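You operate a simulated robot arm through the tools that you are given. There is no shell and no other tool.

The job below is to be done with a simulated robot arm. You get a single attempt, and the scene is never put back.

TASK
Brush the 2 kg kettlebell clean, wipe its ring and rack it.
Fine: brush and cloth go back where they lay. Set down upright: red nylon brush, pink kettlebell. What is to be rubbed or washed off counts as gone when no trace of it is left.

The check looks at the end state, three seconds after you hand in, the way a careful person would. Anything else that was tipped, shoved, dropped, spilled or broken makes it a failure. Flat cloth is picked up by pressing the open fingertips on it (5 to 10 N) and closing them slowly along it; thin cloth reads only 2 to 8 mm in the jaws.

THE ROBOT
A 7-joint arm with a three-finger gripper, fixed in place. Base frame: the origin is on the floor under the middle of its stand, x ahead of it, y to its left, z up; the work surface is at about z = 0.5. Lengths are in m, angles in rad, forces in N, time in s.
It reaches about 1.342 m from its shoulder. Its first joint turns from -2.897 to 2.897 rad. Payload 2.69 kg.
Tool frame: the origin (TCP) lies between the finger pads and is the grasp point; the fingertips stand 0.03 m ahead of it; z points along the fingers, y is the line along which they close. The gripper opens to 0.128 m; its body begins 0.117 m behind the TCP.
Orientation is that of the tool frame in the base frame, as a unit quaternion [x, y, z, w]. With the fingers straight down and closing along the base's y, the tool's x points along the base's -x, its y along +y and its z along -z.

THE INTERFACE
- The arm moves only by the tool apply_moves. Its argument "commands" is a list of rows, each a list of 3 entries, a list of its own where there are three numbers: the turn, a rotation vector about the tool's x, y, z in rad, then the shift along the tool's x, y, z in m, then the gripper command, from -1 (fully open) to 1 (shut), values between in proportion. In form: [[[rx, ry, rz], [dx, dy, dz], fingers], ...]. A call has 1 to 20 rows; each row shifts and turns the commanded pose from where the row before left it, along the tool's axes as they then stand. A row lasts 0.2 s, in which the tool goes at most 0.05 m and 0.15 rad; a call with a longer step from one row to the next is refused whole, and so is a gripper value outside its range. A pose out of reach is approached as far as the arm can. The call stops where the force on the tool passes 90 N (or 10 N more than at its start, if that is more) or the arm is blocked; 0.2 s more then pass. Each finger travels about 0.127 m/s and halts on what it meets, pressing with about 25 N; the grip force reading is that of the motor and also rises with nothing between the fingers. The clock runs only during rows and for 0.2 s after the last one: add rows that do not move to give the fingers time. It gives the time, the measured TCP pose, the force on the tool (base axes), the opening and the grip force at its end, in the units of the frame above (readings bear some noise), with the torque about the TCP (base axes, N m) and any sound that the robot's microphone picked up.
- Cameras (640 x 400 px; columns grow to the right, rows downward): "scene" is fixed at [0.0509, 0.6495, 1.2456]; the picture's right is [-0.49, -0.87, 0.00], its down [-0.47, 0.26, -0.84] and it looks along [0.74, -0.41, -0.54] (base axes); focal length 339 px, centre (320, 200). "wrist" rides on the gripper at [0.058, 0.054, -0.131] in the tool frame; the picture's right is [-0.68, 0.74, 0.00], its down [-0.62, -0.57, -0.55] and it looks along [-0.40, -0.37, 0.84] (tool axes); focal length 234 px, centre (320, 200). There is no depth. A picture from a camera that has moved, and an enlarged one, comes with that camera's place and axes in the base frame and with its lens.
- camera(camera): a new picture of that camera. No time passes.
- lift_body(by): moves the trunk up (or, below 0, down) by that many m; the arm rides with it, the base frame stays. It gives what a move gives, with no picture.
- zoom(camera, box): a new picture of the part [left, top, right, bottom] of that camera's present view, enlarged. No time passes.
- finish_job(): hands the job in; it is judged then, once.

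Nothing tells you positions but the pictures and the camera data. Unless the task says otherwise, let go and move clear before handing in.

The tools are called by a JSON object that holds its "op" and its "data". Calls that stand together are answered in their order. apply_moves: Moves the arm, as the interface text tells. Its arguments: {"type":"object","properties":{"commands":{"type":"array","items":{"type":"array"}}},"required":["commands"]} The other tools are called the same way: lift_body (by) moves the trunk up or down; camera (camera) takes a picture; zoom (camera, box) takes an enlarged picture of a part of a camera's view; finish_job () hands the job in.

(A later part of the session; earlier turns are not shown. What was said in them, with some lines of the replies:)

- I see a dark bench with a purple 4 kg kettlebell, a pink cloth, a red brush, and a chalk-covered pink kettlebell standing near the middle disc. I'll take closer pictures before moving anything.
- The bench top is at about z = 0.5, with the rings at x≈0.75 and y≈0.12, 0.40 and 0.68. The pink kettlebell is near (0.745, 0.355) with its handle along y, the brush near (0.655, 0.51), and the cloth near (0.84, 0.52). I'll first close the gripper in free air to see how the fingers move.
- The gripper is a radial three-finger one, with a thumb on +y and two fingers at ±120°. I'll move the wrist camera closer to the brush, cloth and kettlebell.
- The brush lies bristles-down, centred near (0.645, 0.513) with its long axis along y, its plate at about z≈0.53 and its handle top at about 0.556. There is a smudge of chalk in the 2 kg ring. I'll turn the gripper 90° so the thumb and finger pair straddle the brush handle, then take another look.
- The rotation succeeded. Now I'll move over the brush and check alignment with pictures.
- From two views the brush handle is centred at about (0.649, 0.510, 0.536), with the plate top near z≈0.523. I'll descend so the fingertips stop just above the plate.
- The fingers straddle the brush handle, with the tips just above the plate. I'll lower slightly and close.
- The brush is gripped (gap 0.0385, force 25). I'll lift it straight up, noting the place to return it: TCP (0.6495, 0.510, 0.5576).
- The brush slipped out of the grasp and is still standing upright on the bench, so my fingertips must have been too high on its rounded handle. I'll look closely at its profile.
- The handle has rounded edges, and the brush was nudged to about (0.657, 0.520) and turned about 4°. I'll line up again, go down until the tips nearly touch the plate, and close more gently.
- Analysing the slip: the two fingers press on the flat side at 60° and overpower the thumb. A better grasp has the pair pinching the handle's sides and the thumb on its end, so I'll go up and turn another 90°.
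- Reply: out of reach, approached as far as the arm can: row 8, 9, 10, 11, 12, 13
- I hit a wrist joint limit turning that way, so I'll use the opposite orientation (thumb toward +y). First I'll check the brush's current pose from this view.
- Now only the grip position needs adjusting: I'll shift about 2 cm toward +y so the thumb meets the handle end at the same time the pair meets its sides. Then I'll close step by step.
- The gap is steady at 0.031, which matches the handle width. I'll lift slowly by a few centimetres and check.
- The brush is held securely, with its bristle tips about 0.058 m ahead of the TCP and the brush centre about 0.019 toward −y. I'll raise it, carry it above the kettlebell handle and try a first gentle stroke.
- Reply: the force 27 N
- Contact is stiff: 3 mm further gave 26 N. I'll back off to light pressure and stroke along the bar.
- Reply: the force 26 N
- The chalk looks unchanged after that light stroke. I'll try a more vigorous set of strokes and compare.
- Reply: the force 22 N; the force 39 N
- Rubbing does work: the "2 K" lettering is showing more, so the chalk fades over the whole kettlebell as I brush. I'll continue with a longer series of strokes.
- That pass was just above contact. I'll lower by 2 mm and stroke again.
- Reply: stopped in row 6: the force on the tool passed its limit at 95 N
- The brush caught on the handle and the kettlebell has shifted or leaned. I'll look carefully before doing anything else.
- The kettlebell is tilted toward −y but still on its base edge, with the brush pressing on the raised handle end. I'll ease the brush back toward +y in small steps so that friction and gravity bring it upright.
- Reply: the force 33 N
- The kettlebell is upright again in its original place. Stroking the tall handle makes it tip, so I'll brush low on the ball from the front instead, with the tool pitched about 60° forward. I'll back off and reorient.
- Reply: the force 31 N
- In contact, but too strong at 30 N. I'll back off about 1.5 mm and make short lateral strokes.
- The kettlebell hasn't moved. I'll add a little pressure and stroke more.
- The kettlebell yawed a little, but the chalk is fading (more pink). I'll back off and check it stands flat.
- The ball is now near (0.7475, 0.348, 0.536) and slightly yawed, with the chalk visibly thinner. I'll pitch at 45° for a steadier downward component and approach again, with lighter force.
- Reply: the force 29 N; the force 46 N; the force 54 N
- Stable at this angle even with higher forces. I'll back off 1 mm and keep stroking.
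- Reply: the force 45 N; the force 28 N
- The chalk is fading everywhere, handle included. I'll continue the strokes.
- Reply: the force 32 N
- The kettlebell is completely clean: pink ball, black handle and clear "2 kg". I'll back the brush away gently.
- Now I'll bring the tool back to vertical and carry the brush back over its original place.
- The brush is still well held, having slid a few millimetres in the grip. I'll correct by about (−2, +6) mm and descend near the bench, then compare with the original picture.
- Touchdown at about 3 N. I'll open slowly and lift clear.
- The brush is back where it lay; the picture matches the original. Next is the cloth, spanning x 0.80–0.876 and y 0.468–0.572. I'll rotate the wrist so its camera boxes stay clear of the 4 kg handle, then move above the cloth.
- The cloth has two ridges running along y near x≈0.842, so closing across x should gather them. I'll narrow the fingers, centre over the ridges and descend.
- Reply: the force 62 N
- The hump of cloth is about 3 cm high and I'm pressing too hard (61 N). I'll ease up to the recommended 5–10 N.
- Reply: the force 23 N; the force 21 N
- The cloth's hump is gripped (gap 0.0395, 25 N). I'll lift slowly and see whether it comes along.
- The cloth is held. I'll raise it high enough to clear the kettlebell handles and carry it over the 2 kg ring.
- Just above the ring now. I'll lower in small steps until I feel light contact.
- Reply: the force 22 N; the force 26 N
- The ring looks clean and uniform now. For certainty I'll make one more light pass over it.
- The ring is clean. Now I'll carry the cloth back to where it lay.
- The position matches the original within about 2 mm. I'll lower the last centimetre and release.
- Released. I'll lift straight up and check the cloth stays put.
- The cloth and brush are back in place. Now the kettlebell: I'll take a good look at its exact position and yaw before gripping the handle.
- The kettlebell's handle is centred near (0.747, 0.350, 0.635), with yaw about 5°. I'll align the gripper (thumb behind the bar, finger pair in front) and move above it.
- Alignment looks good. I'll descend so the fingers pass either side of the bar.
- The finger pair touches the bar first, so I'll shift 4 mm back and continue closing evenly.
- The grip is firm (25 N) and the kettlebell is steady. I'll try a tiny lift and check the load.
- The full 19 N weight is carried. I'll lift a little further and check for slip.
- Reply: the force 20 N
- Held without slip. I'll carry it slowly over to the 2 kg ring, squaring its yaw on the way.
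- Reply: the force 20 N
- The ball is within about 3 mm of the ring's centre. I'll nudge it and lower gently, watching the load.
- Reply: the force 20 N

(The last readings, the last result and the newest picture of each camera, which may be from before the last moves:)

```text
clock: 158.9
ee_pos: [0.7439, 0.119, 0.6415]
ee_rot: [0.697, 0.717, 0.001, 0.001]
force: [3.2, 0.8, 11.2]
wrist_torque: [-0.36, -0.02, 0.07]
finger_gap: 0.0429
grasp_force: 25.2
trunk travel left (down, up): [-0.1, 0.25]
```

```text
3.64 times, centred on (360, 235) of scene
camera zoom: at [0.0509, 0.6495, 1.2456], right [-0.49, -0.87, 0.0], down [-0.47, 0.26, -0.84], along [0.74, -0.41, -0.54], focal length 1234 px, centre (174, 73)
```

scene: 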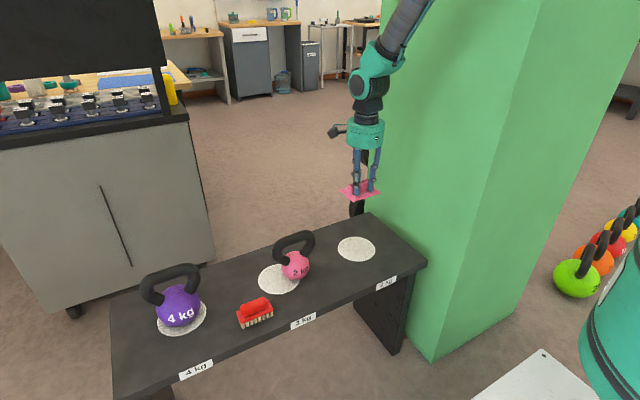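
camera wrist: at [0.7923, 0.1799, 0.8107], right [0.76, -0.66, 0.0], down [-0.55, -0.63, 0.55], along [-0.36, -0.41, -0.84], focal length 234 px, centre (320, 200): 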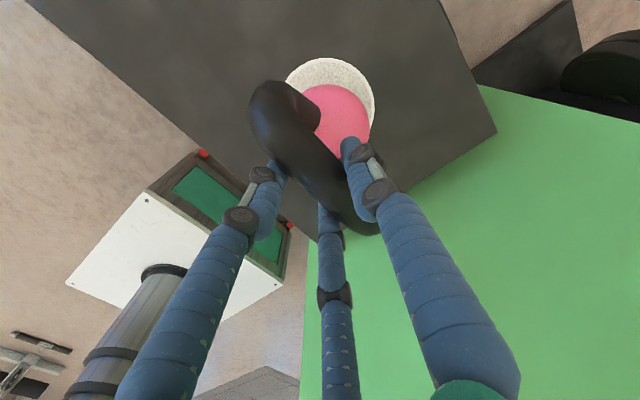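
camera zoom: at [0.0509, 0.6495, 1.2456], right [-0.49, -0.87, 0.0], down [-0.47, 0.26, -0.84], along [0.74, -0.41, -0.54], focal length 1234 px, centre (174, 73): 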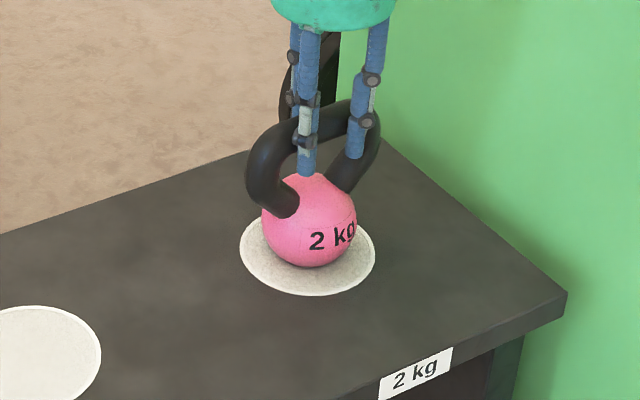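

The kettlebell is seated on the ring, pressed down at +11 N. I'll open slowly.

{"op": "apply_moves", "data": {"commands": [[[0, 0, 0], [0, 0, 0], 0.38], [[0, 0, 0], [0, 0, 0], 0.32], [[0, 0, 0], [0, 0, 0], 0.26], [[0, 0, 0], [0, 0, 0], 0.2], [[0, 0, 0], [0, 0, 0], 0.1], [[0, 0, 0], [0, 0, 0], 0.0], [[0, 0, 0], [0, 0, 0], -0.1], [[0, 0, 0], [0, 0, 0], -0.2], [[0, 0, 0], [0, 0, 0], -0.28], [[0, 0, 0], [0, 0, 0], -0.28]]}}

{"op": "zoom", "data": {"camera": "scene", "box": [300, 180, 420, 290]}}

{"op": "camera", "data": {"camera": "wrist"}}

```text
clock: 161.1
ee_pos: [0.7424, 0.1193, 0.6395]
ee_rot: [0.697, 0.717, 0.0, 0.001]
force: [0.2, 0.4, -0.3]
wrist_torque: [0.0, 0.01, 0.0]
finger_gap: 0.0821
grasp_force: 0.0
trunk travel left (down, up): [-0.1, 0.25]
```

```text
3.64 times, centred on (360, 235) of scene
camera zoom: at [0.0509, 0.6495, 1.2456], right [-0.49, -0.87, 0.0], down [-0.47, 0.26, -0.84], along [0.74, -0.41, -0.54], focal length 1234 px, centre (174, 73)
```

zoom: 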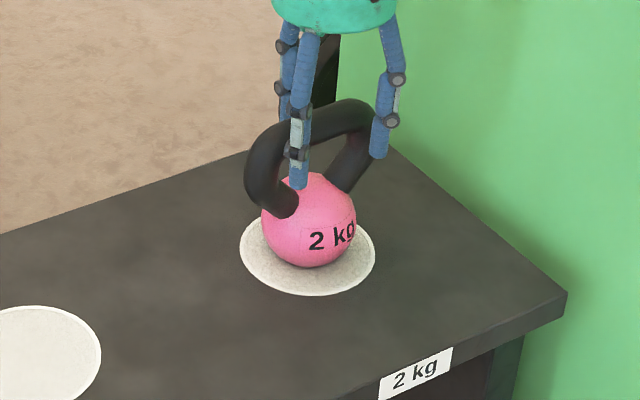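

```text
taken
camera wrist: at [0.7937, 0.1784, 0.7706], right [0.76, -0.66, 0.0], down [-0.55, -0.63, 0.55], along [-0.36, -0.41, -0.84], focal length 234 px, centre (320, 200)
```

wrist: 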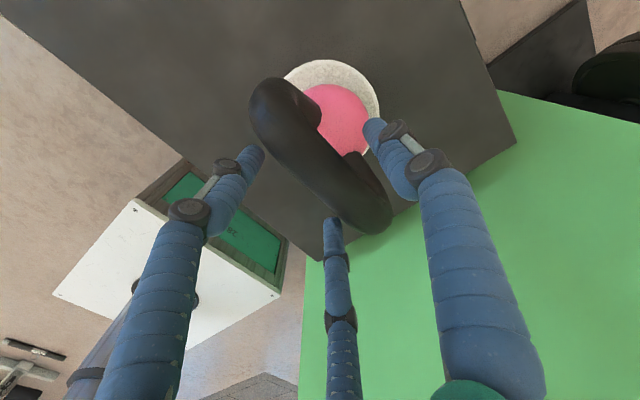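

The fingers are clear of the bar. I'll lift straight up and move away.

{"op": "apply_moves", "data": {"commands": [[[0, 0, 0], [0, 0, -0.015], -0.28], [[0, 0, 0], [0, 0, -0.03], -0.28], [[0, 0, 0], [0, 0, -0.04], -0.28], [[0, 0, 0], [0, 0, -0.045], -0.28], [[0, 0, 0], [0, 0, -0.045], -0.28], [[0, 0, 0], [0, -0.03, -0.03], -0.28], [[0, 0, 0], [0.02, -0.03, -0.02], -0.28], [[0, 0, 0], [0.03, -0.03, 0], -0.28], [[0, 0, 0], [0, 0, 0], -0.28]]}}

{"op": "camera", "data": {"camera": "scene"}}

{"op": "zoom", "data": {"camera": "scene", "box": [300, 200, 420, 290]}}

{"op": "camera", "data": {"camera": "wrist"}}

{"op": "zoom", "data": {"camera": "scene", "box": [200, 210, 420, 350]}}

```text
clock: 163.1
ee_pos: [0.6501, 0.1666, 0.8655]
ee_rot: [0.698, 0.716, 0.001, 0.0]
force: [-0.2, 0.1, 0.5]
wrist_torque: [-0.01, -0.05, 0.0]
finger_gap: 0.0818
grasp_force: 0.1
trunk travel left (down, up): [-0.1, 0.25]
```

```text
taken
```

scene: 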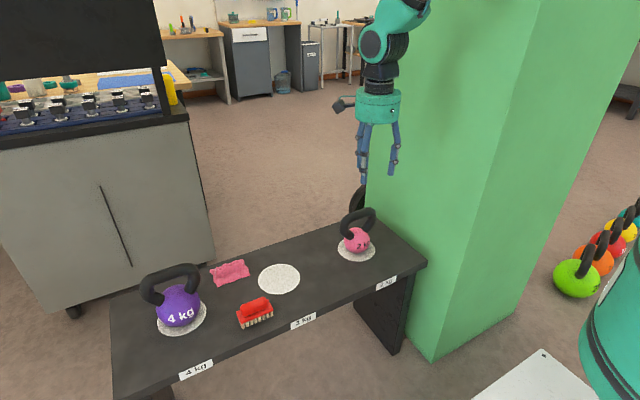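

```text
4.44 times, centred on (360, 245) of scene
camera zoom: at [0.0509, 0.6495, 1.2456], right [-0.49, -0.87, 0.0], down [-0.47, 0.26, -0.84], along [0.74, -0.41, -0.54], focal length 1508 px, centre (142, 0)
```

zoom: 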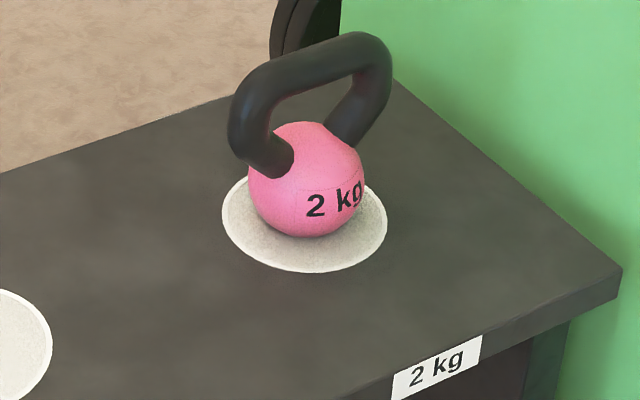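

```text
taken
camera wrist: at [0.7025, 0.2264, 0.9958], right [0.76, -0.66, 0.0], down [-0.55, -0.63, 0.55], along [-0.36, -0.41, -0.84], focal length 234 px, centre (320, 200)
```

wrist: 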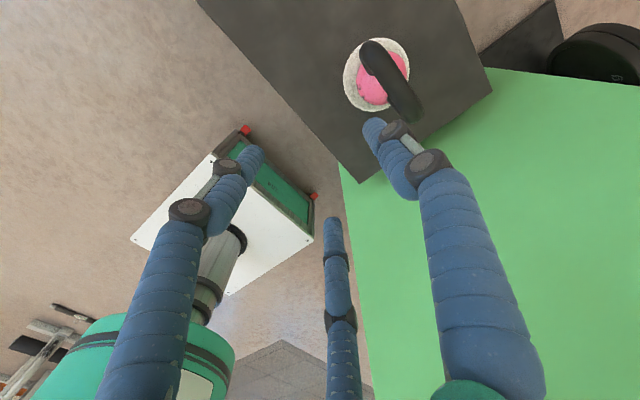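

```text
2.86 times, centred on (310, 280) of scene
camera zoom: at [0.0509, 0.6495, 1.2456], right [-0.49, -0.87, 0.0], down [-0.47, 0.26, -0.84], along [0.74, -0.41, -0.54], focal length 969 px, centre (349, -29)
```

zoom: 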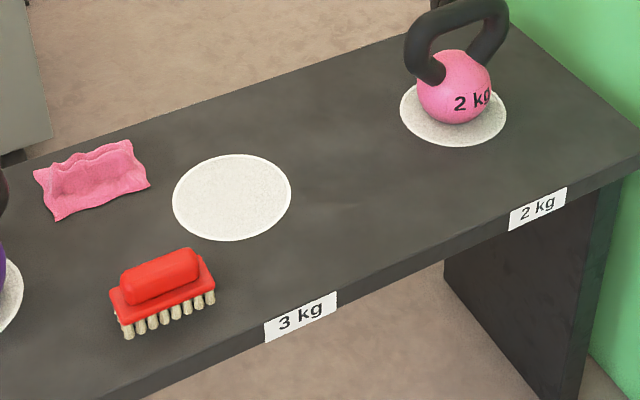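

All items look in place. A last close check of the kettlebell and its neighbours for any traces or shifts.

{"op": "zoom", "data": {"camera": "wrist", "box": [330, 20, 440, 130]}}

{"op": "zoom", "data": {"camera": "scene", "box": [100, 230, 300, 400]}}

{"op": "zoom", "data": {"camera": "scene", "box": [335, 200, 385, 270]}}

```text
3.64 times, centred on (385, 75) of wrist
camera zoom: at [0.7025, 0.2264, 0.9958], right [0.76, -0.66, 0.0], down [-0.55, -0.63, 0.55], along [-0.36, -0.41, -0.84], focal length 852 px, centre (84, 654)
```

zoom: 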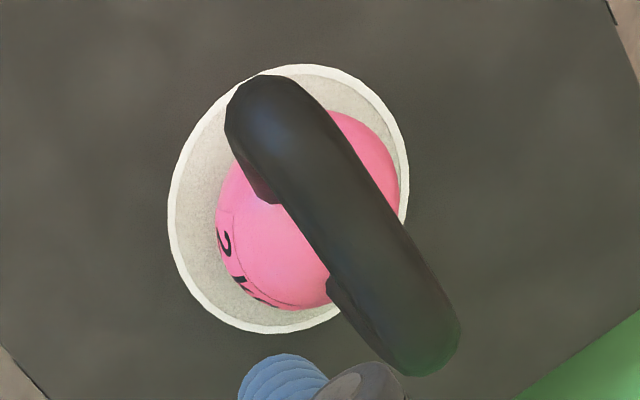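

```text
2.35 times, centred on (200, 315) of scene
camera zoom: at [0.0509, 0.6495, 1.2456], right [-0.49, -0.87, 0.0], down [-0.47, 0.26, -0.84], along [0.74, -0.41, -0.54], focal length 798 px, centre (602, -71)
```

zoom: 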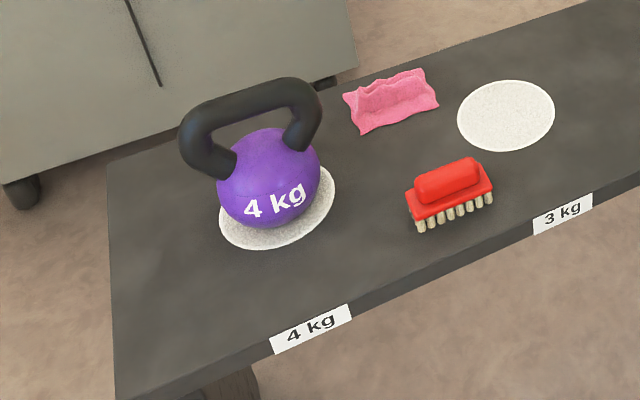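

```text
5.71 times, centred on (360, 235) of scene
camera zoom: at [0.0509, 0.6495, 1.2456], right [-0.49, -0.87, 0.0], down [-0.47, 0.26, -0.84], along [0.74, -0.41, -0.54], focal length 1939 px, centre (91, 0)
```

zoom: 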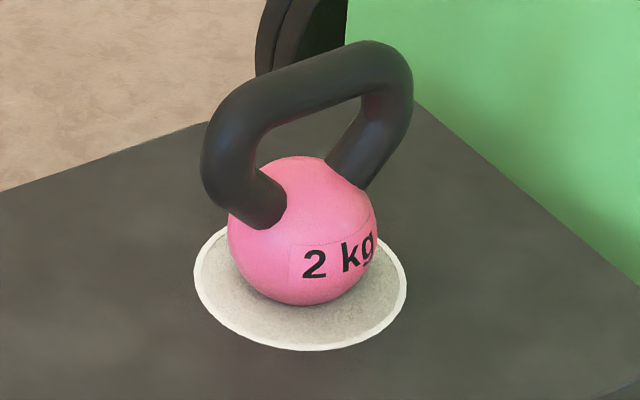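

The pink kettlebell is clean and stands upright in the middle of the wiped 2 kg ring. The brush and cloth lie where they were, the 4 kg kettlebell is untouched, and the gripper is empty and clear, so I'm handing the job in.

{"op": "finish_job", "data": {}}

```text
The job is handed in.
```

The 2 kg kettlebell is brushed clean, its ring is wiped, and it stands upright in the middle of the 2 kg ring. I've handed the job in, but no verdict came back.

- **Kettlebell:** no chalk shows on the ball or handle in the final pictures. I didn't get a direct view of its back. While I brushed the handle top, the bristles caught and it leaned over briefly. I eased it back upright, finished on the ball instead, and it never fell.
- **Ring:** the chalk smudge is gone, and I gave it a second light pass to be sure.
- **Brush and cloth:** both are back where they lay, the brush upright, within about 3 mm judging by the pictures. My first grip on the brush slipped and nudged it about a centimetre before I set it back.
- **Everything else:** the 4 kg kettlebell looks untouched, and the gripper is empty and clear of the bench.
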